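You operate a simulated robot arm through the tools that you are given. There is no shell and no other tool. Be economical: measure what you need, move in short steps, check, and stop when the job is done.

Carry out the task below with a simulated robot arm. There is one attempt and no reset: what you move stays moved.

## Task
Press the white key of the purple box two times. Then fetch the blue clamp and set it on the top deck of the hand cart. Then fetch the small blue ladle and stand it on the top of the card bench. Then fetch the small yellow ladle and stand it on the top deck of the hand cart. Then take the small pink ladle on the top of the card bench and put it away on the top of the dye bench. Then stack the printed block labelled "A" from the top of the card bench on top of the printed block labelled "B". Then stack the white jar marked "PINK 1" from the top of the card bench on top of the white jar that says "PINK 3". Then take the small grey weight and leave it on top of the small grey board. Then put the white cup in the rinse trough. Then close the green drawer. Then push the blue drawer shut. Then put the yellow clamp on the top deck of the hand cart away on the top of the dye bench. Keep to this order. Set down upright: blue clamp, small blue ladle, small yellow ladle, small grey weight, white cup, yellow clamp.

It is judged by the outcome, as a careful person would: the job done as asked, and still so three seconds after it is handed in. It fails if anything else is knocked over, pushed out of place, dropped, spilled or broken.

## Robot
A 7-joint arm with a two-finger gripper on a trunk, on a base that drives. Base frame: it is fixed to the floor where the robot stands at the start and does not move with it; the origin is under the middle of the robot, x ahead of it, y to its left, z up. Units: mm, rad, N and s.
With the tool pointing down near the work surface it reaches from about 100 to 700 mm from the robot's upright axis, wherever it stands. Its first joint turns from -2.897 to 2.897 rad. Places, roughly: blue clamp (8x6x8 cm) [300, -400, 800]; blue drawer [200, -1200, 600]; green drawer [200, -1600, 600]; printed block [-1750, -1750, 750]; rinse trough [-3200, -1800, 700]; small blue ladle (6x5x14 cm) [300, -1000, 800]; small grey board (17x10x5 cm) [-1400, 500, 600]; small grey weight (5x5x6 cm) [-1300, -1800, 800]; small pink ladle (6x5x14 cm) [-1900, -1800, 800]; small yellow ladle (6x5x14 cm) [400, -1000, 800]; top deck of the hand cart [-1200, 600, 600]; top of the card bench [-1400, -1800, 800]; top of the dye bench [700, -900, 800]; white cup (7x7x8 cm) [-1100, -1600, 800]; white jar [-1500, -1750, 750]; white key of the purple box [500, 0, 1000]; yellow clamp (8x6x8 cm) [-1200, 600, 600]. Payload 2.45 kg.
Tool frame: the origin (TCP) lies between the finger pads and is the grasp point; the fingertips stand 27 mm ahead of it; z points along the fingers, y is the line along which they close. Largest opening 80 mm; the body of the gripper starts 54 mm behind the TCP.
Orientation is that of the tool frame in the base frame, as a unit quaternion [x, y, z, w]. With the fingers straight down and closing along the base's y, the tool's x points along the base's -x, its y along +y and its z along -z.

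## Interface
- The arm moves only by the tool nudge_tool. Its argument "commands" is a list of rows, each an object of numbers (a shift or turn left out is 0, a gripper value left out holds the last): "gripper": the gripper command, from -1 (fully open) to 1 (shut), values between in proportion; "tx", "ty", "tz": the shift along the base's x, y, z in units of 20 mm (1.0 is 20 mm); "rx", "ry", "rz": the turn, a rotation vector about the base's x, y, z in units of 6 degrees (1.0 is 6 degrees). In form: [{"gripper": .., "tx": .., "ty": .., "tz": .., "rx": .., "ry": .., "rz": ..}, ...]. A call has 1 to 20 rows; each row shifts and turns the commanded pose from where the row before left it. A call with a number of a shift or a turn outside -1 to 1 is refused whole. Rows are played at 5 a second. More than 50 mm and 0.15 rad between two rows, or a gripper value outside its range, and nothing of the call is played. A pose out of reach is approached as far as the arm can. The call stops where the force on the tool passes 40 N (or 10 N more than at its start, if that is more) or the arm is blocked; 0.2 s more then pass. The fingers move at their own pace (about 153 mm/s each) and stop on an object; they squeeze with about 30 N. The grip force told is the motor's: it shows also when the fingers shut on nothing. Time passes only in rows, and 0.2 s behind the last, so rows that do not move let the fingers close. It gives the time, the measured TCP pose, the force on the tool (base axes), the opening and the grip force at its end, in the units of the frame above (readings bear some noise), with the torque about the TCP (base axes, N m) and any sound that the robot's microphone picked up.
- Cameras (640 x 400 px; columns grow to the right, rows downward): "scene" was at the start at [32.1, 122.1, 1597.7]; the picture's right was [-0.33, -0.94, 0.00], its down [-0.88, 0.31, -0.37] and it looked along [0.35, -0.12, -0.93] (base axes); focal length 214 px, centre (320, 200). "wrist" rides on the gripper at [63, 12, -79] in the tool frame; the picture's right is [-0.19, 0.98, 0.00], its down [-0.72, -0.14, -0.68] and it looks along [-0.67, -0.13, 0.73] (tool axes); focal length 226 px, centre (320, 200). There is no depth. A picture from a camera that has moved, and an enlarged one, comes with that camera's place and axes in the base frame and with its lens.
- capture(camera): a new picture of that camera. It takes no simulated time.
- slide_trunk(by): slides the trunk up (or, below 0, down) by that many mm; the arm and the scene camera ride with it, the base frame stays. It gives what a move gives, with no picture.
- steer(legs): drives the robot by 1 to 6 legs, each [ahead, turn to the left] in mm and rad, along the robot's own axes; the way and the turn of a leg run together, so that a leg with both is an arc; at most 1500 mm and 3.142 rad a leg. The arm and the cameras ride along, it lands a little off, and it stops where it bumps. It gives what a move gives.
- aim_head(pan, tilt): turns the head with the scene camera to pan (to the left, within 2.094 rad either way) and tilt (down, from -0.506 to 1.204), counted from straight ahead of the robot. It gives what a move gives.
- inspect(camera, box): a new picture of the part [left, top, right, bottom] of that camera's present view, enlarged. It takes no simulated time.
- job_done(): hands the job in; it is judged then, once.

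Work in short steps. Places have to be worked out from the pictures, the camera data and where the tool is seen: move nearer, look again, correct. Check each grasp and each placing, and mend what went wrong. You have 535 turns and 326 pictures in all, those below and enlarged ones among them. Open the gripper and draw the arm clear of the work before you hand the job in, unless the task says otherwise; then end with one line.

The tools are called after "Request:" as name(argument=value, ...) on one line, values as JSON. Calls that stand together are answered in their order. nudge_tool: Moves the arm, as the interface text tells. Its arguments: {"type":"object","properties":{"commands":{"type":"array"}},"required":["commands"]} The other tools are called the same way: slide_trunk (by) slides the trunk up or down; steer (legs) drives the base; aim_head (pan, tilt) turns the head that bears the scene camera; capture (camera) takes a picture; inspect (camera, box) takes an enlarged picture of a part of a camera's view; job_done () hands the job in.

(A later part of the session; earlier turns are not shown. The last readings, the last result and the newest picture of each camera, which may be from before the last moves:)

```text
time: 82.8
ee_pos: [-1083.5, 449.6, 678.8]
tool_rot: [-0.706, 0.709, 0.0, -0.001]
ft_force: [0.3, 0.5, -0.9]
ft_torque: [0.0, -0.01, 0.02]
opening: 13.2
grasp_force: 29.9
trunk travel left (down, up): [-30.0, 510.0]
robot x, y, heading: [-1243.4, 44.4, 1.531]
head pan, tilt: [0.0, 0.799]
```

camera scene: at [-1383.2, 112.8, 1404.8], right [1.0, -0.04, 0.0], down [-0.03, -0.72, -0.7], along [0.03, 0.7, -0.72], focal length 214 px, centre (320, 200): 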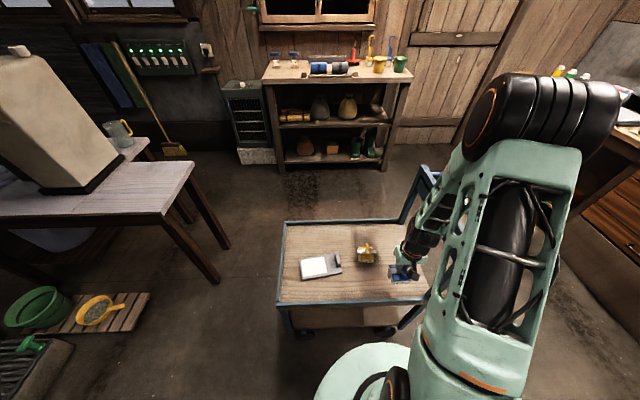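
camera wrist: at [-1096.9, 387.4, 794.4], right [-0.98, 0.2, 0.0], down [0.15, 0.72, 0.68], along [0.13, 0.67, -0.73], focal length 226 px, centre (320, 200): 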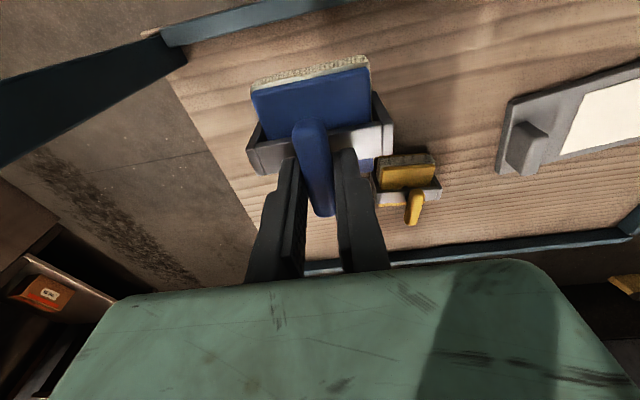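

No contact yet; I go on in 3 mm rows.

Request:
nudge_tool(commands=[{"tz": -0.15}, {"tz": -0.15}, {"tz": -0.15}])

Request:
inspect(camera="scene", box=[340, 220, 460, 310])

```text
time: 83.6
ee_pos: [-1083.7, 448.7, 671.0]
tool_rot: [-0.706, 0.709, 0.001, -0.001]
ft_force: [1.0, 0.3, -0.3]
ft_torque: [-0.02, -0.02, 0.01]
opening: 13.3
grasp_force: 30.3
trunk travel left (down, up): [-30.0, 510.0]
robot x, y, heading: [-1241.2, 48.7, 1.532]
head pan, tilt: [0.0, 0.799]
```

```text
4.44 times, centred on (400, 265) of scene
camera zoom: at [-1383.2, 112.8, 1404.9], right [1.0, -0.04, 0.0], down [-0.03, -0.72, -0.7], along [0.03, 0.7, -0.72], focal length 953 px, centre (-36, -89)
```

zoom: 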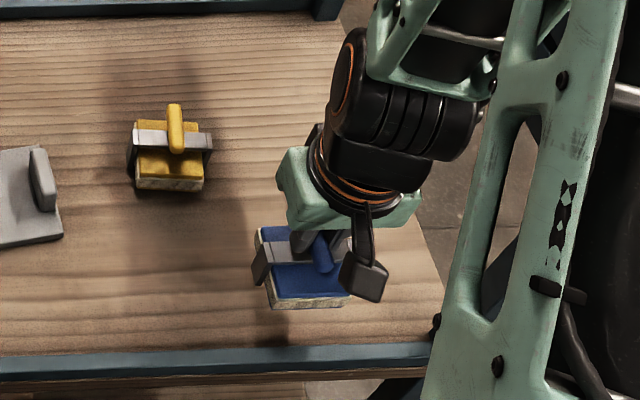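

It is still just above the deck. More small rows.

Request:
nudge_tool(commands=[{"tz": -0.15}, {"tz": -0.15}, {"tz": -0.15}, {"tz": -0.15}])

```text
time: 84.6
ee_pos: [-1083.8, 449.5, 658.8]
tool_rot: [-0.706, 0.708, 0.001, 0.0]
ft_force: [-0.2, -0.5, -1.3]
ft_torque: [-0.03, 0.0, 0.0]
opening: 13.0
grasp_force: 29.8
trunk travel left (down, up): [-30.0, 510.0]
robot x, y, heading: [-1246.3, 47.1, 1.531]
head pan, tilt: [0.0, 0.799]
```

Request:
nudge_tool(commands=[{"tz": -0.15}, {"tz": -0.15}, {"tz": -0.15}])

Request:
inspect(camera="scene", box=[340, 220, 460, 310])

```text
time: 85.4
ee_pos: [-1083.0, 450.0, 650.6]
tool_rot: [-0.706, 0.708, 0.0, -0.001]
ft_force: [-0.3, 0.4, -0.5]
ft_torque: [0.0, -0.02, -0.01]
opening: 13.1
grasp_force: 30.4
trunk travel left (down, up): [-30.0, 510.0]
robot x, y, heading: [-1241.3, 50.6, 1.532]
head pan, tilt: [0.0, 0.799]
```

```text
4.44 times, centred on (400, 265) of scene
camera zoom: at [-1383.2, 112.8, 1404.9], right [1.0, -0.04, 0.0], down [-0.03, -0.72, -0.7], along [0.03, 0.7, -0.72], focal length 953 px, centre (-36, -89)
```

zoom: 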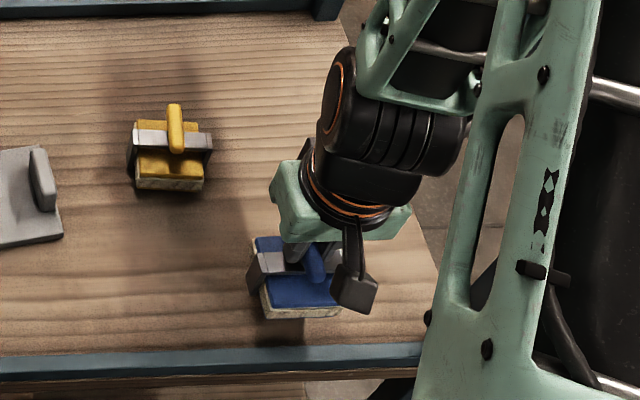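

Its shadow shows it's still ~15–20 mm up. I keep lowering in 3 mm rows.

Request:
nudge_tool(commands=[{"tz": -0.15}, {"tz": -0.15}, {"tz": -0.15}, {"tz": -0.15}])

Request:
nudge_tool(commands=[{"tz": -0.1}, {"tz": -0.1}, {"tz": -0.1}])

Request:
inspect(camera="scene", box=[340, 220, 460, 310])

```text
time: 86.4
ee_pos: [-1083.7, 449.6, 637.7]
tool_rot: [-0.706, 0.708, 0.0, 0.0]
ft_force: [-0.3, 0.2, -1.0]
ft_torque: [-0.02, -0.01, 0.03]
opening: 13.4
grasp_force: 29.9
trunk travel left (down, up): [-30.0, 510.0]
robot x, y, heading: [-1243.8, 43.2, 1.532]
head pan, tilt: [0.0, 0.799]
```

```text
time: 87.2
ee_pos: [-1083.9, 448.7, 632.0]
tool_rot: [-0.706, 0.709, 0.001, -0.001]
ft_force: [-0.5, 0.3, -1.2]
ft_torque: [0.03, -0.01, 0.01]
opening: 13.3
grasp_force: 30.0
trunk travel left (down, up): [-30.0, 510.0]
robot x, y, heading: [-1243.7, 42.7, 1.529]
head pan, tilt: [0.0, 0.799]
```

```text
4.44 times, centred on (400, 265) of scene
camera zoom: at [-1383.2, 112.8, 1404.9], right [1.0, -0.04, 0.0], down [-0.03, -0.72, -0.7], along [0.03, 0.7, -0.72], focal length 953 px, centre (-36, -89)
```

zoom: 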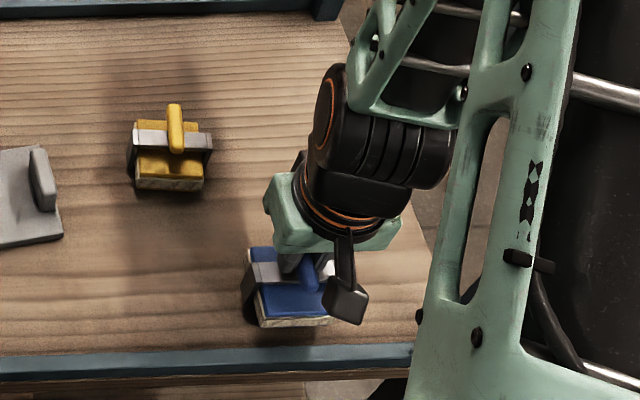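

Nearly there; a few more small rows.

Request:
nudge_tool(commands=[{"tz": -0.1}, {"tz": -0.1}, {"tz": -0.1}])

Request:
nudge_tool(commands=[{"tz": -0.1}, {"tz": -0.1}])

Request:
capture(camera="wrist")

```text
time: 88.0
ee_pos: [-1083.6, 450.0, 625.4]
tool_rot: [-0.706, 0.708, 0.001, 0.0]
ft_force: [0.0, 0.0, -0.7]
ft_torque: [0.0, 0.01, 0.01]
opening: 13.8
grasp_force: 30.3
trunk travel left (down, up): [-30.0, 510.0]
robot x, y, heading: [-1244.0, 43.2, 1.528]
head pan, tilt: [0.0, 0.799]
```

```text
time: 88.6
ee_pos: [-1083.4, 449.3, 620.9]
tool_rot: [-0.706, 0.709, 0.001, 0.0]
ft_force: [-0.3, 0.7, -0.8]
ft_torque: [-0.01, 0.02, -0.01]
opening: 13.3
grasp_force: 29.2
trunk travel left (down, up): [-30.0, 510.0]
robot x, y, heading: [-1243.7, 44.6, 1.524]
head pan, tilt: [0.0, 0.799]
```

```text
288 pictures are left
camera wrist: at [-1097.2, 386.2, 699.7], right [-0.98, 0.2, 0.0], down [0.15, 0.72, 0.68], along [0.13, 0.67, -0.73], focal length 226 px, centre (320, 200)
```

wrist: 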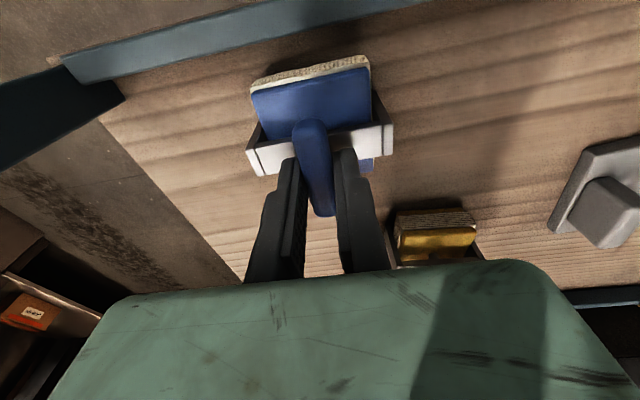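

Still no contact; continue.

Request:
nudge_tool(commands=[{"tz": -0.15}, {"tz": -0.15}, {"tz": -0.15}])

Request:
nudge_tool(commands=[{"tz": -0.15}, {"tz": -0.15}])

Request:
inspect(camera="scene", box=[340, 220, 460, 310])

```text
time: 89.4
ee_pos: [-1083.5, 449.8, 614.4]
tool_rot: [-0.705, 0.709, 0.002, 0.001]
ft_force: [-2.8, -3.8, 17.5]
ft_torque: [-0.13, 0.0, 0.0]
opening: 13.1
grasp_force: 29.7
trunk travel left (down, up): [-30.0, 510.0]
robot x, y, heading: [-1243.9, 43.6, 1.532]
head pan, tilt: [0.0, 0.799]
stopped in row 3: the force on the tool passed its limit at 52 N (the readings are from after the stop); the commanded pose is now the measured one
```

```text
time: 89.8
ee_pos: [-1081.9, 449.4, 615.4]
tool_rot: [-0.706, 0.709, 0.001, 0.001]
ft_force: [-2.8, -5.8, 24.6]
ft_torque: [-0.31, 0.07, -0.02]
opening: 13.2
grasp_force: 29.8
trunk travel left (down, up): [-30.0, 510.0]
robot x, y, heading: [-1242.8, 45.7, 1.533]
head pan, tilt: [0.0, 0.799]
stopped in row 1: the force on the tool passed its limit at 47 N (the readings are from after the stop); the commanded pose is now the measured one
```

```text
4.44 times, centred on (400, 265) of scene
camera zoom: at [-1383.9, 111.0, 1404.9], right [1.0, -0.04, 0.0], down [-0.03, -0.72, -0.7], along [0.03, 0.7, -0.72], focal length 953 px, centre (-36, -89)
```

zoom: 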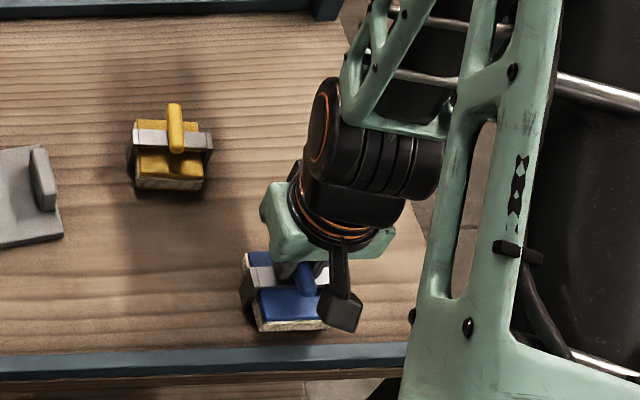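

Contact at TCP z≈615: the clamp stands on the deck. I release and rise.

Request:
nudge_tool(commands=[{"tz": 0.05, "gripper": 1}, {"gripper": 0.3}, {"gripper": 0.05}, {}, {"tz": 0.3}, {"tz": 0.7}, {"tz": 1}, {"tz": 1}, {"tz": 1}, {"tz": 1}])

Request:
capture(camera="wrist")

Request:
inspect(camera="scene", box=[260, 200, 460, 330])

```text
time: 92.0
ee_pos: [-1082.5, 451.1, 715.1]
tool_rot: [-0.706, 0.708, 0.002, 0.0]
ft_force: [0.2, -0.3, 0.0]
ft_torque: [-0.02, -0.02, -0.02]
opening: 38.1
grasp_force: 0.1
trunk travel left (down, up): [-30.0, 510.0]
robot x, y, heading: [-1244.7, 43.3, 1.53]
head pan, tilt: [0.0, 0.799]
```

```text
286 pictures are left
camera wrist: at [-1096.3, 386.9, 793.1], right [-0.98, 0.2, 0.0], down [0.14, 0.72, 0.68], along [0.13, 0.67, -0.73], focal length 226 px, centre (320, 200)
```

wrist: 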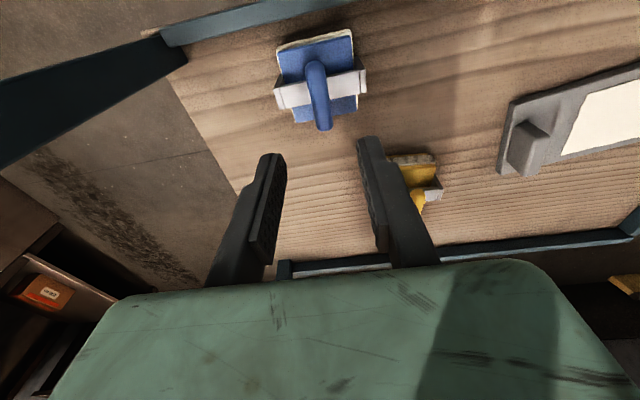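

```text
3.08 times, centred on (360, 265) of scene
camera zoom: at [-1383.1, 112.8, 1404.9], right [1.0, -0.04, 0.0], down [-0.03, -0.72, -0.7], along [0.03, 0.7, -0.72], focal length 660 px, centre (197, 0)
```

zoom: 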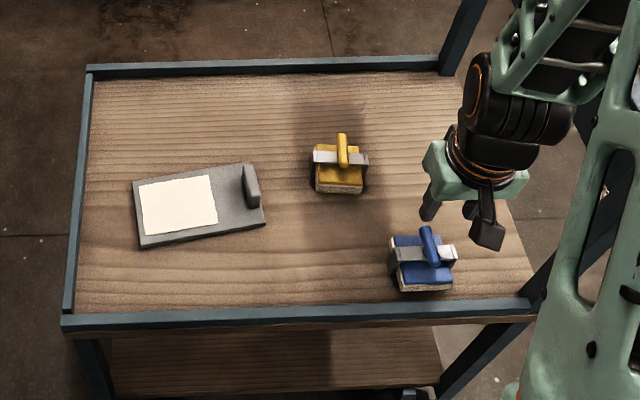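

The blue clamp stands on the cart. I raise the arm and trunk, back off, and drive to the dye bench near (-280,-950), facing it.

Request:
nudge_tool(commands=[{"tz": 1}, {"tz": 1}, {"tz": 1}, {"tz": 1}, {"tz": 1}, {"tz": 1}, {"tz": 1}, {"tz": 1}, {"tz": 1}, {"tz": 1, "gripper": -1}])

Request:
slide_trunk(by=220)

Request:
steer(legs=[[-245, 0], [0, -2.19], [1200, 0], [0, 0.658]])

Request:
capture(camera="scene")

Request:
capture(camera="wrist")

```text
time: 94.2
ee_pos: [-1082.1, 450.9, 916.8]
tool_rot: [-0.706, 0.708, 0.001, 0.002]
ft_force: [-0.5, -0.2, -0.1]
ft_torque: [-0.04, 0.02, -0.02]
opening: 79.9
grasp_force: 0.0
trunk travel left (down, up): [-30.0, 510.0]
robot x, y, heading: [-1246.2, 43.7, 1.525]
head pan, tilt: [0.0, 0.799]
```

```text
time: 96.5
ee_pos: [-1082.3, 451.2, 1134.7]
tool_rot: [-0.705, 0.709, 0.001, 0.001]
ft_force: [-0.4, 0.8, 0.0]
ft_torque: [0.01, -0.02, 0.02]
opening: 80.4
grasp_force: 0.1
trunk travel left (down, up): [-250.0, 290.0]
robot x, y, heading: [-1242.5, 40.9, 1.529]
head pan, tilt: [0.0, 0.799]
```

```text
time: 111.2
ee_pos: [120.9, -1080.1, 1135.6]
tool_rot: [-0.024, 1.0, 0.0, 0.002]
ft_force: [-0.2, -1.0, 0.3]
ft_torque: [0.03, -0.02, 0.0]
opening: 80.0
grasp_force: 0.0
trunk travel left (down, up): [-250.0, 290.0]
robot x, y, heading: [-291.5, -942.6, 0.014]
head pan, tilt: [0.0, 0.799]
```

```text
284 pictures are left
camera scene: at [-235.6, -798.2, 1624.9], right [0.01, -1.0, 0.0], down [-0.72, -0.01, -0.7], along [0.7, 0.01, -0.72], focal length 214 px, centre (320, 200)
```

scene: 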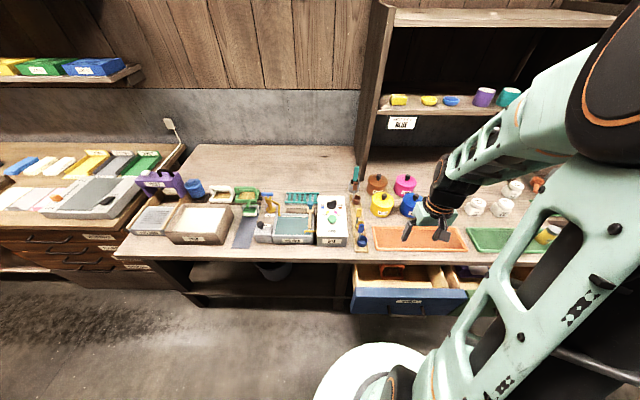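

```text
283 pictures are left
camera wrist: at [55.2, -1070.3, 1214.2], right [0.14, 0.99, 0.0], down [0.72, -0.11, 0.68], along [0.68, -0.1, -0.73], focal length 226 px, centre (320, 200)
```

wrist: 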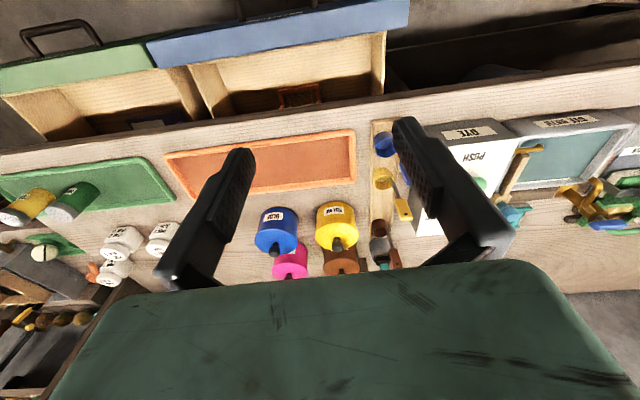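

The ladles appear on a small strip beside the orange tray. I enlarge both views.

Request:
inspect(camera="scene", box=[310, 160, 430, 260])

Request:
inspect(camera="wrist", box=[300, 100, 460, 280])

```text
4.00 times, centred on (370, 210) of scene
camera zoom: at [-235.6, -798.2, 1624.9], right [0.01, -1.0, 0.0], down [-0.72, -0.01, -0.7], along [0.7, 0.01, -0.72], focal length 858 px, centre (120, 160)
```

zoom: 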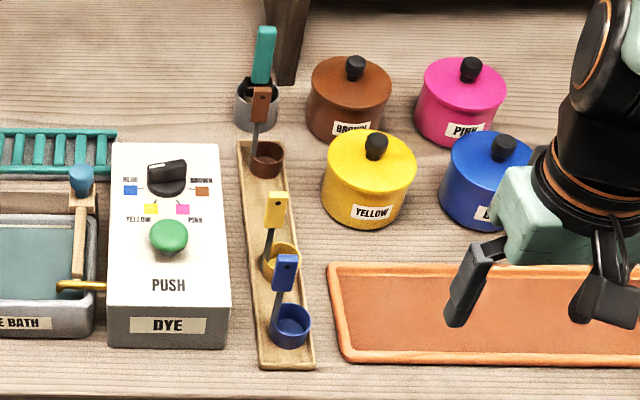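

```text
2.22 times, centred on (380, 190) of wrist
camera zoom: at [55.2, -1070.3, 1214.2], right [0.14, 0.99, 0.0], down [0.72, -0.11, 0.68], along [0.68, -0.1, -0.73], focal length 502 px, centre (187, 222)
```

zoom: 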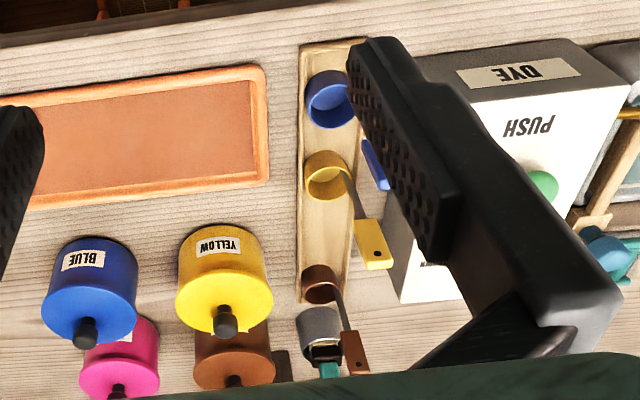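

The ladles: blue plate-handle ≈ (305,-961,905), yellow ≈ (382,-959,915), cups offset toward -x,-y. I move the wrist closer to see the handles' orientation.

Request:
nudge_tool(commands=[{"ty": 1}, {"ty": 1}, {"ty": 1}, {"ty": 1}, {"ty": 1}, {"ty": 1}, {"tx": 0.8, "tz": -0.8}, {"tx": 0.8, "tz": -0.8}, {"tx": 0.8, "tz": -0.8}])

Request:
capture(camera="wrist")

Request:
inspect(camera="scene", box=[330, 190, 410, 260])

```text
time: 113.2
ee_pos: [170.4, -959.0, 1087.4]
tool_rot: [-0.025, 1.0, 0.0, 0.002]
ft_force: [0.6, -0.4, -0.2]
ft_torque: [0.02, -0.03, 0.03]
opening: 80.0
grasp_force: 0.0
trunk travel left (down, up): [-250.0, 290.0]
robot x, y, heading: [-291.4, -943.2, 0.019]
head pan, tilt: [0.0, 0.799]
```

```text
280 pictures are left
camera wrist: at [103.7, -950.0, 1165.5], right [0.14, 0.99, 0.0], down [0.72, -0.11, 0.68], along [0.68, -0.1, -0.73], focal length 226 px, centre (320, 200)
```

wrist: 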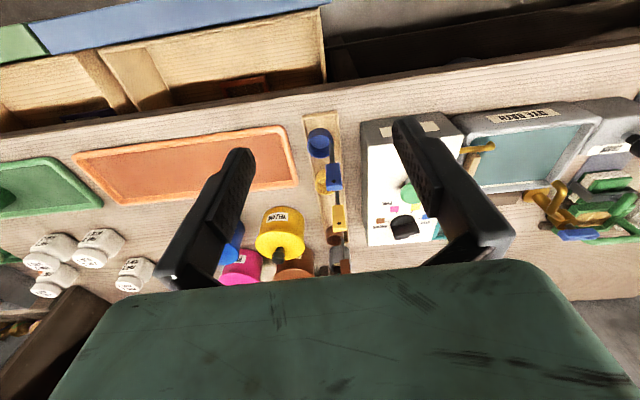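

```text
5.71 times, centred on (370, 225) of scene
camera zoom: at [-235.3, -798.1, 1624.8], right [0.01, -1.0, 0.0], down [-0.72, -0.01, -0.7], along [0.7, 0.01, -0.72], focal length 1226 px, centre (34, 57)
```

zoom: 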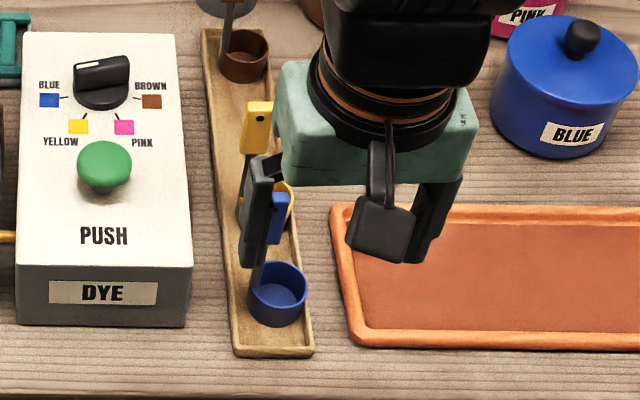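

Request:
inspect(camera="wrist", box=[280, 100, 380, 280])

```text
2.22 times, centred on (330, 190) of wrist
camera zoom: at [103.7, -950.0, 1165.5], right [0.14, 0.99, 0.0], down [0.72, -0.11, 0.68], along [0.68, -0.1, -0.73], focal length 502 px, centre (298, 222)
```

zoom: 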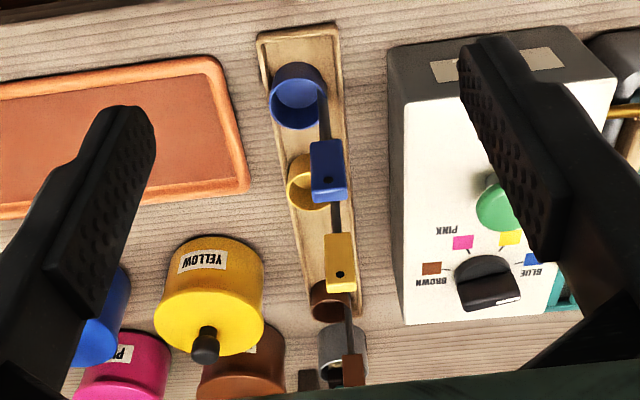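

Plates are wide along y (~18 mm) and thin in x, so closing along y fits. I move over the blue plate (306,-960) at z≈990 and look again.

Request:
nudge_tool(commands=[{"tx": 1, "tz": -0.7, "gripper": -0.1}, {"tx": 1, "tz": -0.7}, {"tx": 1, "tz": -0.7}, {"tx": 1, "tz": -0.7}, {"tx": 1, "tz": -0.7}, {"tx": 1, "tz": -0.7}, {"tx": 0.8, "tz": -0.6}])

Request:
capture(camera="wrist")

Request:
inspect(camera="scene", box=[330, 170, 430, 260])

```text
time: 114.8
ee_pos: [305.5, -959.1, 991.9]
tool_rot: [-0.024, 1.0, 0.0, 0.002]
ft_force: [-0.2, -0.7, -0.5]
ft_torque: [0.03, 0.02, 0.01]
opening: 43.9
grasp_force: 0.1
trunk travel left (down, up): [-250.0, 290.0]
robot x, y, heading: [-290.3, -939.3, 0.014]
head pan, tilt: [0.0, 0.799]
```

```text
277 pictures are left
camera wrist: at [240.2, -949.7, 1070.0], right [0.14, 0.99, 0.0], down [0.72, -0.11, 0.68], along [0.68, -0.1, -0.73], focal length 226 px, centre (320, 200)
```

wrist: 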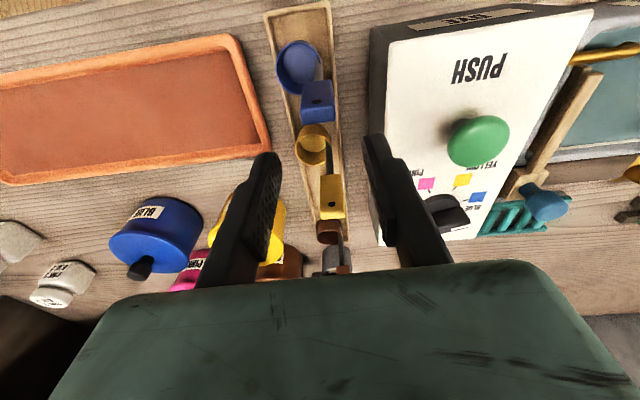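

```text
4.44 times, centred on (380, 215) of scene
camera zoom: at [-235.1, -798.3, 1624.8], right [0.01, -1.0, 0.0], down [-0.72, -0.01, -0.7], along [0.7, 0.01, -0.72], focal length 953 px, centre (53, 133)
```

zoom: 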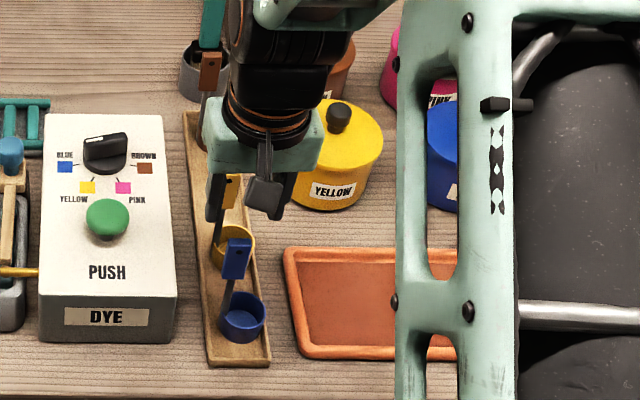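

Blue plate seems nearer x≈299, z≈910. I shift -6 mm and descend to z≈935, then check.

Request:
nudge_tool(commands=[{"tx": -0.3, "tz": -0.9, "ty": -0.05}, {"tz": -1}, {"tz": -0.9}])

Request:
capture(camera="wrist")

```text
time: 115.6
ee_pos: [298.0, -960.3, 935.8]
tool_rot: [-0.025, 1.0, 0.0, 0.002]
ft_force: [-0.5, 0.2, -0.2]
ft_torque: [0.01, 0.05, 0.01]
opening: 44.0
grasp_force: 0.1
trunk travel left (down, up): [-250.0, 290.0]
robot x, y, heading: [-290.9, -942.0, 0.014]
head pan, tilt: [0.0, 0.799]
```

```text
275 pictures are left
camera wrist: at [232.7, -951.2, 1014.2], right [0.14, 0.99, 0.0], down [0.72, -0.11, 0.68], along [0.68, -0.1, -0.73], focal length 226 px, centre (320, 200)
```

wrist: 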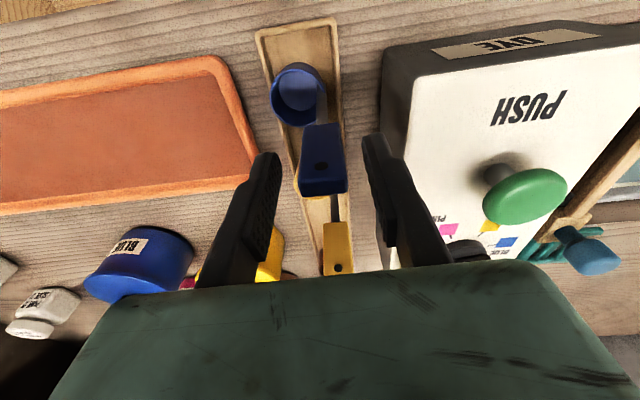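

The plate top is level with the TCP. I lower another 15 mm and close.

Request:
nudge_tool(commands=[{"ty": 0.05, "tz": -0.4}, {"tz": -0.35}, {"gripper": 1}, {}, {}, {}])

Request:
capture(camera="wrist")

```text
time: 117.0
ee_pos: [297.9, -959.3, 920.4]
tool_rot: [-0.026, 1.0, 0.0, 0.002]
ft_force: [-0.7, 2.5, 0.3]
ft_torque: [0.24, 0.05, -0.02]
opening: 20.2
grasp_force: 29.9
trunk travel left (down, up): [-250.0, 290.0]
robot x, y, heading: [-289.1, -942.7, 0.016]
head pan, tilt: [0.0, 0.799]
```

```text
274 pictures are left
camera wrist: at [232.2, -949.9, 999.2], right [0.14, 0.99, 0.0], down [0.72, -0.11, 0.68], along [0.68, -0.1, -0.73], focal length 226 px, centre (320, 200)
```

wrist: 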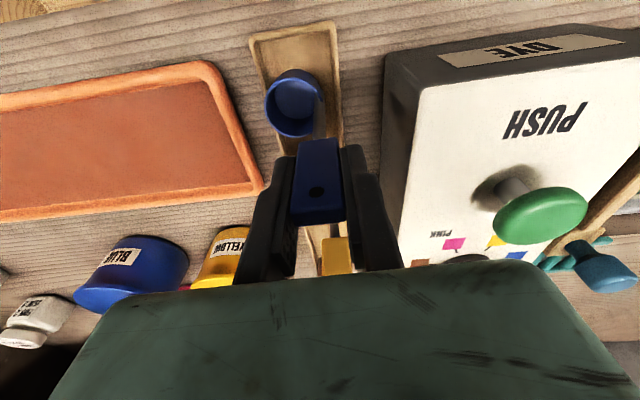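

Gripped at 20 mm width. I lift slowly and check.

Request:
nudge_tool(commands=[{"tz": 0.3}, {"tz": 0.5}, {"tz": 1}, {"tz": 1}, {"tz": 1}, {"tz": 1}, {"tz": 1}])

Request:
capture(camera="wrist")

Request:
inspect(camera="scene", box=[310, 150, 450, 260])

```text
time: 118.6
ee_pos: [298.3, -959.4, 1039.5]
tool_rot: [-0.026, 1.0, 0.0, 0.002]
ft_force: [1.1, -0.3, -1.3]
ft_torque: [0.03, -0.01, -0.02]
opening: 19.7
grasp_force: 29.5
trunk travel left (down, up): [-250.0, 290.0]
robot x, y, heading: [-288.7, -939.3, 0.015]
head pan, tilt: [0.0, 0.799]
```

```text
273 pictures are left
camera wrist: at [232.4, -949.3, 1117.3], right [0.14, 0.99, 0.0], down [0.72, -0.11, 0.68], along [0.68, -0.1, -0.73], focal length 226 px, centre (320, 200)
```

wrist: 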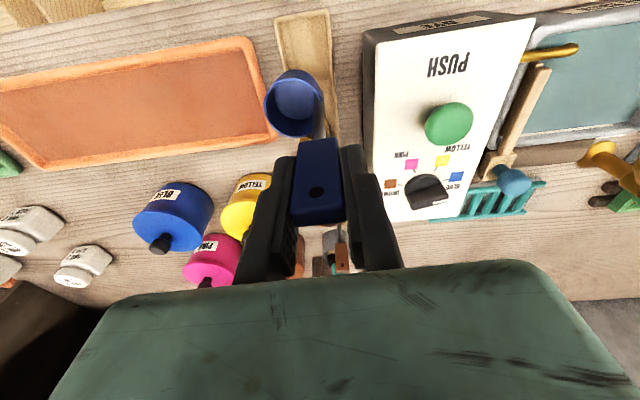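

```text
3.64 times, centred on (380, 205) of scene
camera zoom: at [-235.8, -798.3, 1624.9], right [0.01, -1.0, 0.0], down [-0.72, -0.01, -0.7], along [0.7, 0.01, -0.72], focal length 780 px, centre (102, 182)
```

zoom: 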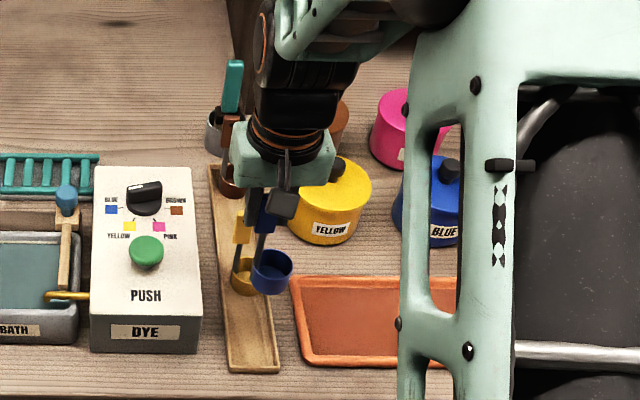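

The blue ladle is held. I lift, retract, back away and drive to the card bench, facing it from its +y side.

Request:
nudge_tool(commands=[{"tz": 1}, {"tz": 1}, {"tz": 1}, {"tz": 1}, {"tx": -1}, {"tx": -1}, {"tx": -1}, {"tx": -1}, {"tx": -1}, {"tx": -1}, {"tx": -1}, {"tx": -1}, {"tx": -1}])

Request:
steer(legs=[[-300, 0], [0, -2.945], [675, 0], [0, 1.36]])

Request:
capture(camera="scene")

```text
time: 121.4
ee_pos: [117.7, -959.7, 1117.9]
tool_rot: [-0.025, 1.0, 0.0, 0.002]
ft_force: [-0.1, 0.4, 0.0]
ft_torque: [0.0, -0.01, 0.0]
opening: 20.1
grasp_force: 29.6
trunk travel left (down, up): [-250.0, 290.0]
robot x, y, heading: [-292.5, -942.1, 0.014]
head pan, tilt: [0.0, 0.799]
```

```text
time: 137.1
ee_pos: [-1254.3, -1521.4, 1117.7]
tool_rot: [0.688, 0.725, -0.001, 0.002]
ft_force: [0.3, 0.3, -0.1]
ft_torque: [0.02, -0.04, -0.06]
opening: 19.9
grasp_force: 30.3
trunk travel left (down, up): [-250.0, 290.0]
robot x, y, heading: [-1235.4, -1110.1, -1.552]
head pan, tilt: [0.0, 0.799]
```

```text
271 pictures are left
camera scene: at [-1096.6, -1168.2, 1624.9], right [-1.0, -0.02, 0.0], down [-0.01, 0.72, -0.7], along [0.01, -0.7, -0.72], focal length 214 px, centre (320, 200)
```

scene: 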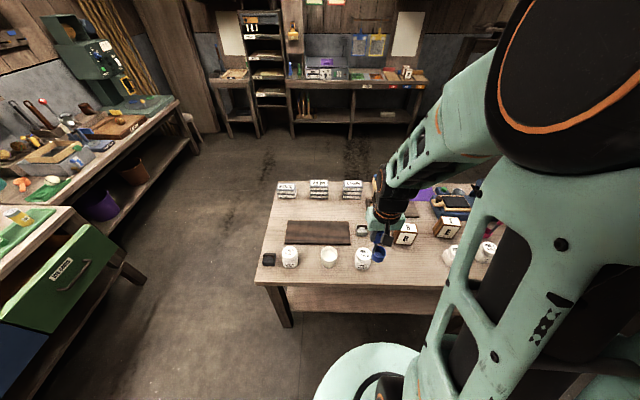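

I view the table in detail with zoom and a pan to the right.

Request:
inspect(camera="scene", box=[250, 160, 510, 320])

Request:
capture(camera="wrist")

Request:
aim_head(pan=-1.1, tilt=0.8)

Request:
capture(camera="scene")

```text
2.46 times, centred on (380, 240) of scene
camera zoom: at [-1096.6, -1168.2, 1624.9], right [-1.0, -0.02, 0.0], down [-0.01, 0.72, -0.7], along [0.01, -0.7, -0.72], focal length 528 px, centre (172, 102)
```

zoom: 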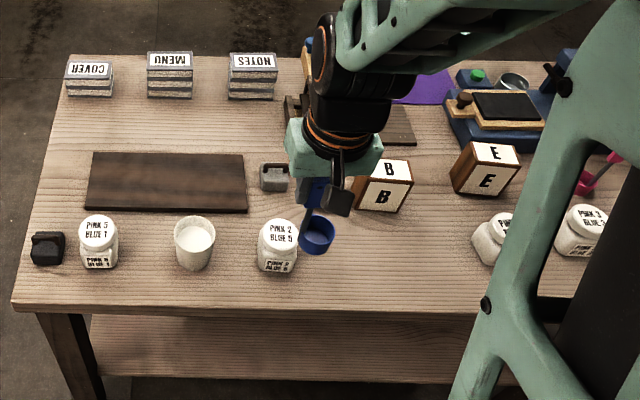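

```text
269 pictures are left
camera wrist: at [-1246.4, -1457.7, 1196.0], right [0.99, -0.14, 0.0], down [-0.1, -0.72, 0.68], along [-0.1, -0.68, -0.73], focal length 226 px, centre (320, 200)
```

wrist: 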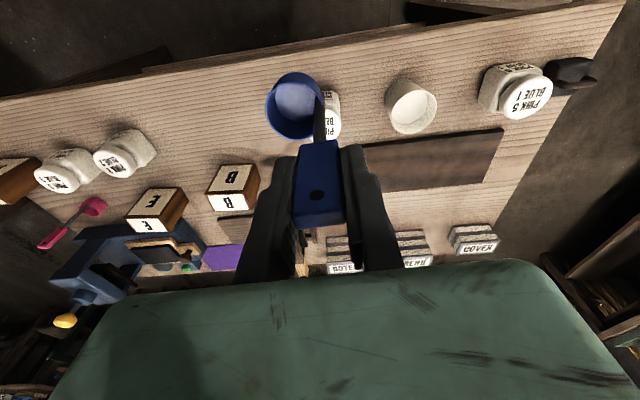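

```text
time: 138.5
ee_pos: [-1254.2, -1523.2, 1116.7]
tool_rot: [0.688, 0.726, -0.001, 0.001]
ft_force: [0.3, 0.3, -1.6]
ft_torque: [-0.02, -0.03, -0.05]
opening: 20.2
grasp_force: 30.6
trunk travel left (down, up): [-250.0, 290.0]
robot x, y, heading: [-1234.9, -1114.8, -1.553]
head pan, tilt: [-1.1, 0.799]
```

```text
268 pictures are left
camera scene: at [-1169.3, -1125.5, 1624.9], right [-0.47, 0.88, 0.0], down [0.63, 0.34, -0.7], along [-0.61, -0.33, -0.72], focal length 214 px, centre (320, 200)
```

scene: 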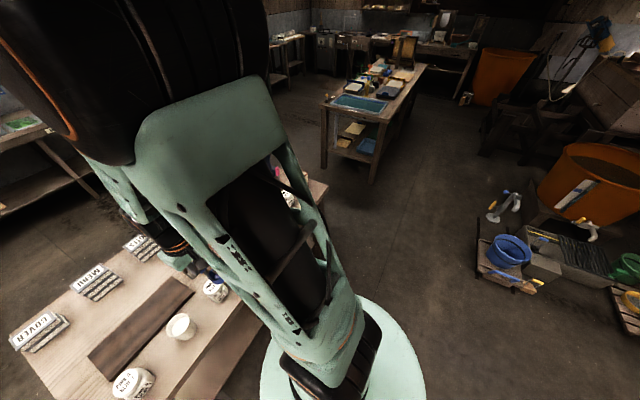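

I zoom on the wrist image to read the labels.

Request:
inspect(camera="wrist", box=[0, 100, 280, 275])

Request:
inspect(camera="wrist", box=[250, 50, 610, 275])

```text
2.29 times, centred on (140, 188) of wrist
camera zoom: at [-1246.5, -1457.6, 1196.0], right [0.99, -0.14, 0.0], down [-0.1, -0.72, 0.68], along [-0.1, -0.68, -0.73], focal length 517 px, centre (731, 229)
```

zoom: 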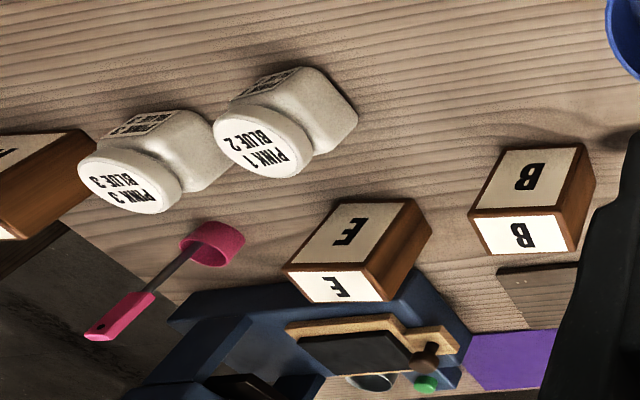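

```text
1.78 times, centred on (430, 162) of wrist
camera zoom: at [-1246.5, -1457.6, 1196.0], right [0.99, -0.14, 0.0], down [-0.1, -0.72, 0.68], along [-0.1, -0.68, -0.73], focal length 402 px, centre (124, 267)
```

zoom: 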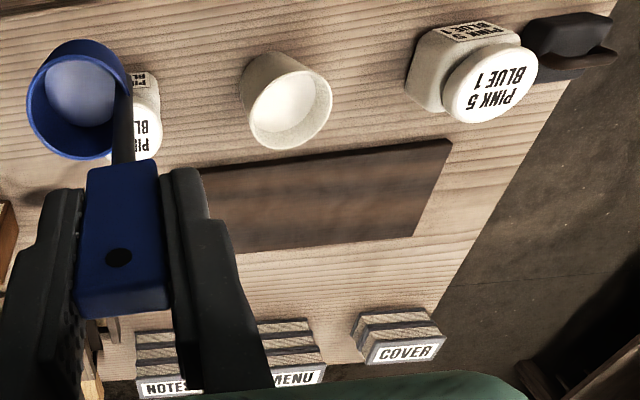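

Labels clear: from −x: PINK 3, PINK 1, gap, PINK 2, cup, PINK 5; blocks E, B, with A further left. I'll stand the blue ladle in the gap near (-1430,-1590).

Request:
nudge_tool(commands=[{"tx": -1, "ty": -0.45}, {"tx": -1, "ty": -0.45}, {"tx": -1, "ty": -0.45}, {"tx": -1, "ty": -0.45}, {"tx": -1, "ty": -0.45}, {"tx": -1, "ty": -0.45}, {"tx": -1, "ty": -0.45}, {"tx": -1, "ty": -0.45}, {"tx": -0.3, "ty": -0.2, "tz": -1}, {"tz": -1}, {"tz": -1}, {"tz": -1}, {"tz": -1}])

Request:
aim_head(pan=-0.1, tilt=0.8)

Request:
capture(camera="scene")

Request:
capture(camera="wrist")

```text
time: 141.3
ee_pos: [-1420.8, -1600.7, 1016.1]
tool_rot: [0.689, 0.725, -0.001, 0.001]
ft_force: [0.0, -0.1, 0.2]
ft_torque: [0.01, -0.04, -0.02]
opening: 20.2
grasp_force: 30.6
trunk travel left (down, up): [-250.0, 290.0]
robot x, y, heading: [-1235.4, -1110.5, -1.546]
head pan, tilt: [-1.1, 0.799]
```

```text
time: 142.5
ee_pos: [-1421.1, -1600.6, 1017.8]
tool_rot: [0.688, 0.726, -0.001, 0.002]
ft_force: [0.6, 0.4, -0.4]
ft_torque: [-0.02, 0.0, -0.02]
opening: 20.0
grasp_force: 29.9
trunk travel left (down, up): [-250.0, 290.0]
robot x, y, heading: [-1234.6, -1107.6, -1.554]
head pan, tilt: [-0.099, 0.799]
```

```text
265 pictures are left
camera scene: at [-1104.9, -1168.0, 1624.9], right [-1.0, 0.08, 0.0], down [0.06, 0.71, -0.7], along [-0.06, -0.69, -0.72], focal length 214 px, centre (320, 200)
```

scene: 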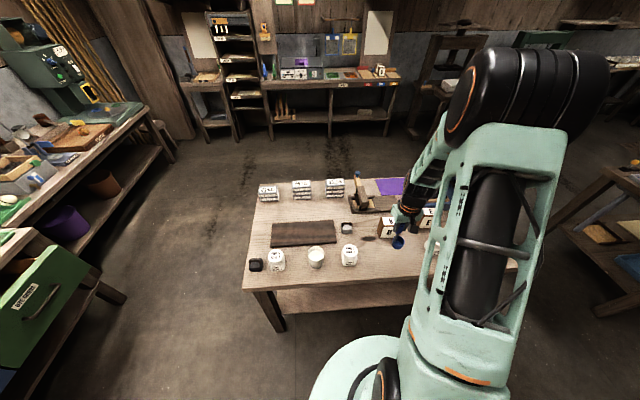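

```text
264 pictures are left
camera wrist: at [-1413.0, -1535.4, 1096.1], right [0.99, -0.14, 0.0], down [-0.1, -0.72, 0.68], along [-0.1, -0.68, -0.73], focal length 226 px, centre (320, 200)
```

wrist: 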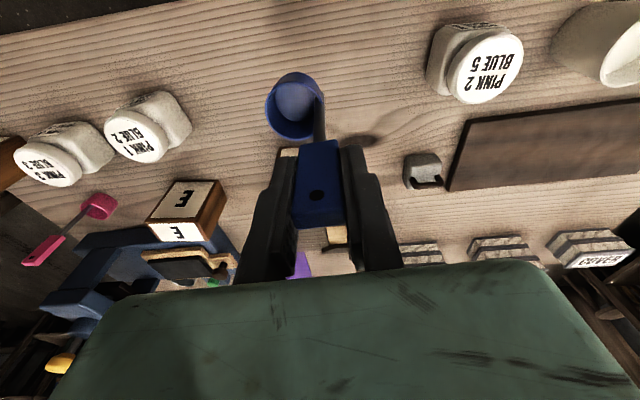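

Clear spot below. I lower to z≈930, then feel.

Request:
nudge_tool(commands=[{"tz": -1}, {"tz": -1}, {"tz": -1}, {"tz": -1}, {"tz": -0.3}])

Request:
nudge_tool(commands=[{"tz": -0.15}, {"tz": -0.15}, {"tz": -0.15}, {"tz": -0.1}, {"tz": -0.1}])

Request:
capture(camera="wrist")

Request:
inspect(camera="scene", box=[330, 180, 450, 280])

```text
time: 143.7
ee_pos: [-1419.4, -1598.6, 931.3]
tool_rot: [0.688, 0.726, -0.002, 0.001]
ft_force: [-0.5, -0.1, -0.1]
ft_torque: [-0.01, 0.01, -0.03]
opening: 20.3
grasp_force: 29.7
trunk travel left (down, up): [-250.0, 290.0]
robot x, y, heading: [-1233.8, -1105.8, -1.554]
head pan, tilt: [-0.099, 0.799]
```

```text
time: 144.9
ee_pos: [-1419.7, -1598.4, 918.7]
tool_rot: [0.688, 0.726, -0.001, 0.001]
ft_force: [0.0, -0.1, -1.3]
ft_torque: [0.04, -0.01, -0.04]
opening: 19.7
grasp_force: 30.6
trunk travel left (down, up): [-250.0, 290.0]
robot x, y, heading: [-1236.5, -1107.8, -1.554]
head pan, tilt: [-0.099, 0.799]
```

```text
263 pictures are left
camera wrist: at [-1412.6, -1533.7, 996.8], right [0.99, -0.14, 0.0], down [-0.1, -0.72, 0.68], along [-0.1, -0.68, -0.73], focal length 226 px, centre (320, 200)
```

wrist: 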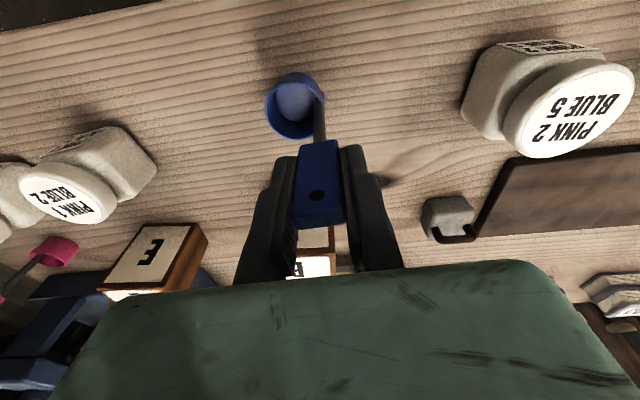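

```text
4.00 times, centred on (390, 230) of scene
camera zoom: at [-1104.8, -1168.0, 1624.9], right [-1.0, 0.08, 0.0], down [0.06, 0.71, -0.7], along [-0.06, -0.69, -0.72], focal length 858 px, centre (40, 80)
```

zoom: 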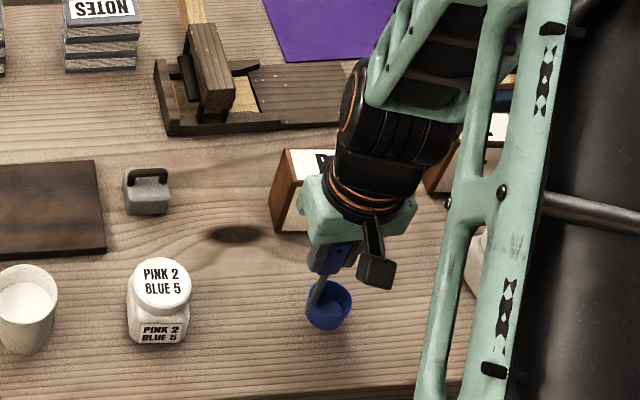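

Not down yet; I go on in 2–3 mm rows.

Request:
nudge_tool(commands=[{"tz": -0.15}, {"tz": -0.15}, {"tz": -0.15}, {"tz": -0.15}])

Request:
nudge_tool(commands=[{"tz": -0.15}, {"tz": -0.15}, {"tz": -0.15}, {"tz": -0.15}])

Request:
capture(camera="wrist")

```text
time: 145.9
ee_pos: [-1420.1, -1597.5, 907.0]
tool_rot: [0.688, 0.726, -0.001, 0.002]
ft_force: [0.5, 0.4, -1.4]
ft_torque: [0.01, -0.03, 0.03]
opening: 19.9
grasp_force: 30.5
trunk travel left (down, up): [-250.0, 290.0]
robot x, y, heading: [-1237.7, -1114.6, -1.552]
head pan, tilt: [-0.099, 0.799]
```

```text
time: 146.9
ee_pos: [-1420.6, -1597.7, 895.5]
tool_rot: [0.689, 0.725, -0.001, 0.001]
ft_force: [-0.4, -0.7, 0.7]
ft_torque: [0.02, -0.01, -0.04]
opening: 20.0
grasp_force: 30.4
trunk travel left (down, up): [-250.0, 290.0]
robot x, y, heading: [-1236.3, -1113.6, -1.549]
head pan, tilt: [-0.099, 0.799]
```

```text
261 pictures are left
camera wrist: at [-1412.7, -1533.9, 973.5], right [0.99, -0.14, 0.0], down [-0.1, -0.72, 0.68], along [-0.1, -0.68, -0.73], focal length 226 px, centre (320, 200)
```

wrist: 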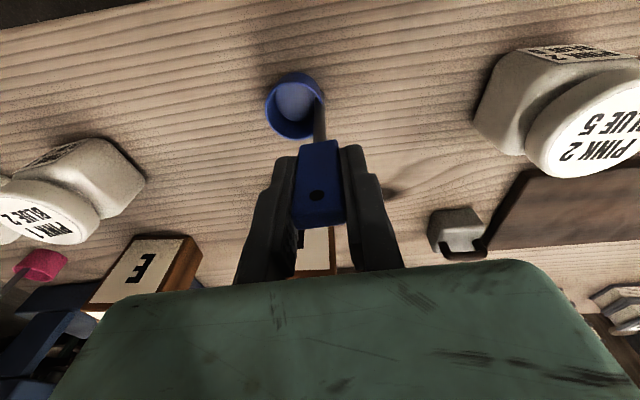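

Request:
nudge_tool(commands=[{"tz": -0.15}, {"tz": -0.15}, {"tz": -0.15}, {"tz": -0.15}])

Request:
nudge_tool(commands=[{"tz": -0.15}, {"tz": -0.15}, {"tz": -0.15}, {"tz": -0.15}])

Request:
capture(camera="wrist")

```text
time: 147.9
ee_pos: [-1420.4, -1598.0, 883.2]
tool_rot: [0.688, 0.726, -0.003, 0.002]
ft_force: [-1.6, -2.2, 30.9]
ft_torque: [-0.04, 0.55, 0.07]
opening: 19.9
grasp_force: 29.6
trunk travel left (down, up): [-250.0, 290.0]
robot x, y, heading: [-1240.1, -1111.1, -1.557]
head pan, tilt: [-0.099, 0.799]
```

```text
time: 148.9
ee_pos: [-1421.5, -1597.1, 871.5]
tool_rot: [0.687, 0.726, -0.001, 0.002]
ft_force: [-3.8, -0.7, 30.0]
ft_torque: [0.04, 0.58, 0.0]
opening: 19.9
grasp_force: 30.1
trunk travel left (down, up): [-250.0, 290.0]
robot x, y, heading: [-1235.2, -1111.6, -1.555]
head pan, tilt: [-0.099, 0.799]
```

```text
260 pictures are left
camera wrist: at [-1412.0, -1532.7, 949.3], right [0.99, -0.14, 0.0], down [-0.1, -0.72, 0.69], along [-0.1, -0.68, -0.73], focal length 226 px, centre (320, 200)
```

wrist: 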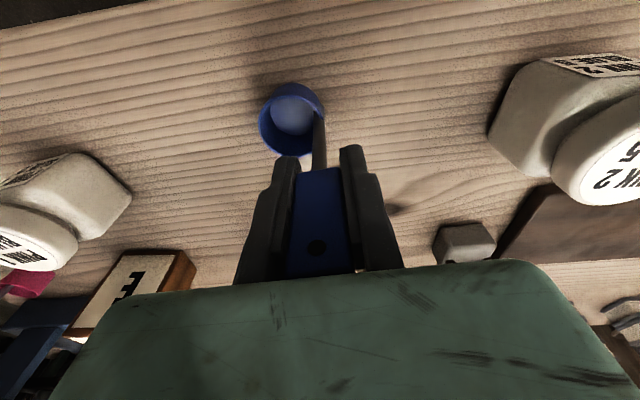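

Contact came at ~884 and the plate slid up in the grip; the ladle stands on the bench. I ease up and release.

Request:
nudge_tool(commands=[{"tz": 0.1, "gripper": 1}, {"gripper": 0.3}, {"gripper": 0}, {}, {}])

Request:
capture(camera="wrist")

```text
time: 150.1
ee_pos: [-1420.7, -1596.4, 871.5]
tool_rot: [0.689, 0.725, -0.001, 0.001]
ft_force: [-0.4, -0.3, -0.2]
ft_torque: [-0.03, 0.01, -0.02]
opening: 39.8
grasp_force: 0.2
trunk travel left (down, up): [-250.0, 290.0]
robot x, y, heading: [-1231.8, -1105.5, -1.552]
head pan, tilt: [-0.099, 0.799]
```

```text
259 pictures are left
camera wrist: at [-1412.6, -1533.1, 950.6], right [0.99, -0.14, 0.0], down [-0.1, -0.72, 0.68], along [-0.1, -0.68, -0.73], focal length 226 px, centre (320, 200)
```

wrist: 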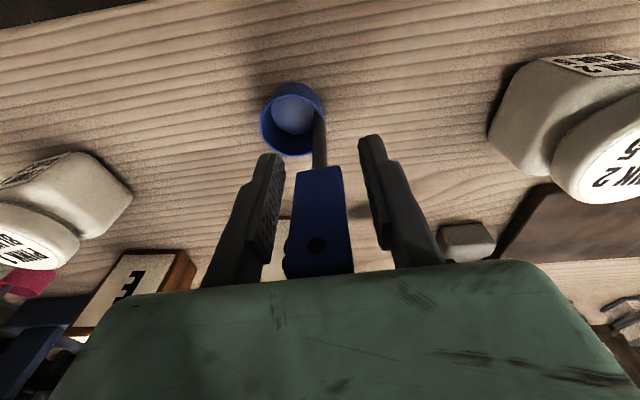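

It stands by itself. I rise straight up.

Request:
nudge_tool(commands=[{"tz": 0.5}, {"tz": 1}, {"tz": 1}, {"tz": 1}, {"tz": 1}, {"tz": 1}, {"tz": 1}, {"tz": 1}, {"tz": 1}, {"tz": 1}, {"tz": 1}, {"tz": 1}])

Request:
capture(camera="wrist")

Request:
inspect(camera="scene", box=[230, 160, 470, 310])

```text
time: 152.7
ee_pos: [-1419.3, -1597.1, 1103.0]
tool_rot: [0.688, 0.726, -0.001, 0.001]
ft_force: [-0.8, 0.3, 0.1]
ft_torque: [0.01, -0.01, 0.0]
opening: 40.1
grasp_force: 0.0
trunk travel left (down, up): [-250.0, 290.0]
robot x, y, heading: [-1240.1, -1107.1, -1.553]
head pan, tilt: [-0.099, 0.799]
```

```text
258 pictures are left
camera wrist: at [-1412.6, -1532.4, 1182.0], right [0.99, -0.14, 0.0], down [-0.1, -0.72, 0.68], along [-0.1, -0.68, -0.73], focal length 226 px, centre (320, 200)
```

wrist: 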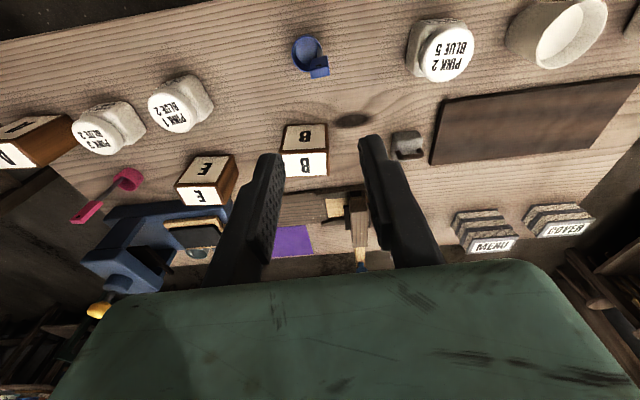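

```text
2.67 times, centred on (350, 235) of scene
camera zoom: at [-1104.6, -1167.6, 1624.9], right [-1.0, 0.08, 0.0], down [0.06, 0.71, -0.7], along [-0.06, -0.69, -0.72], focal length 572 px, centre (240, 107)
```

zoom: 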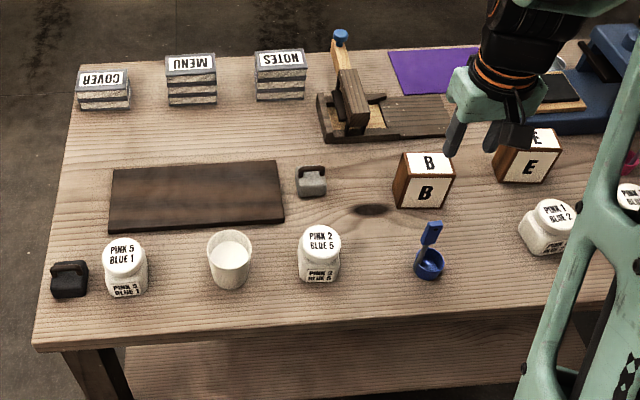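

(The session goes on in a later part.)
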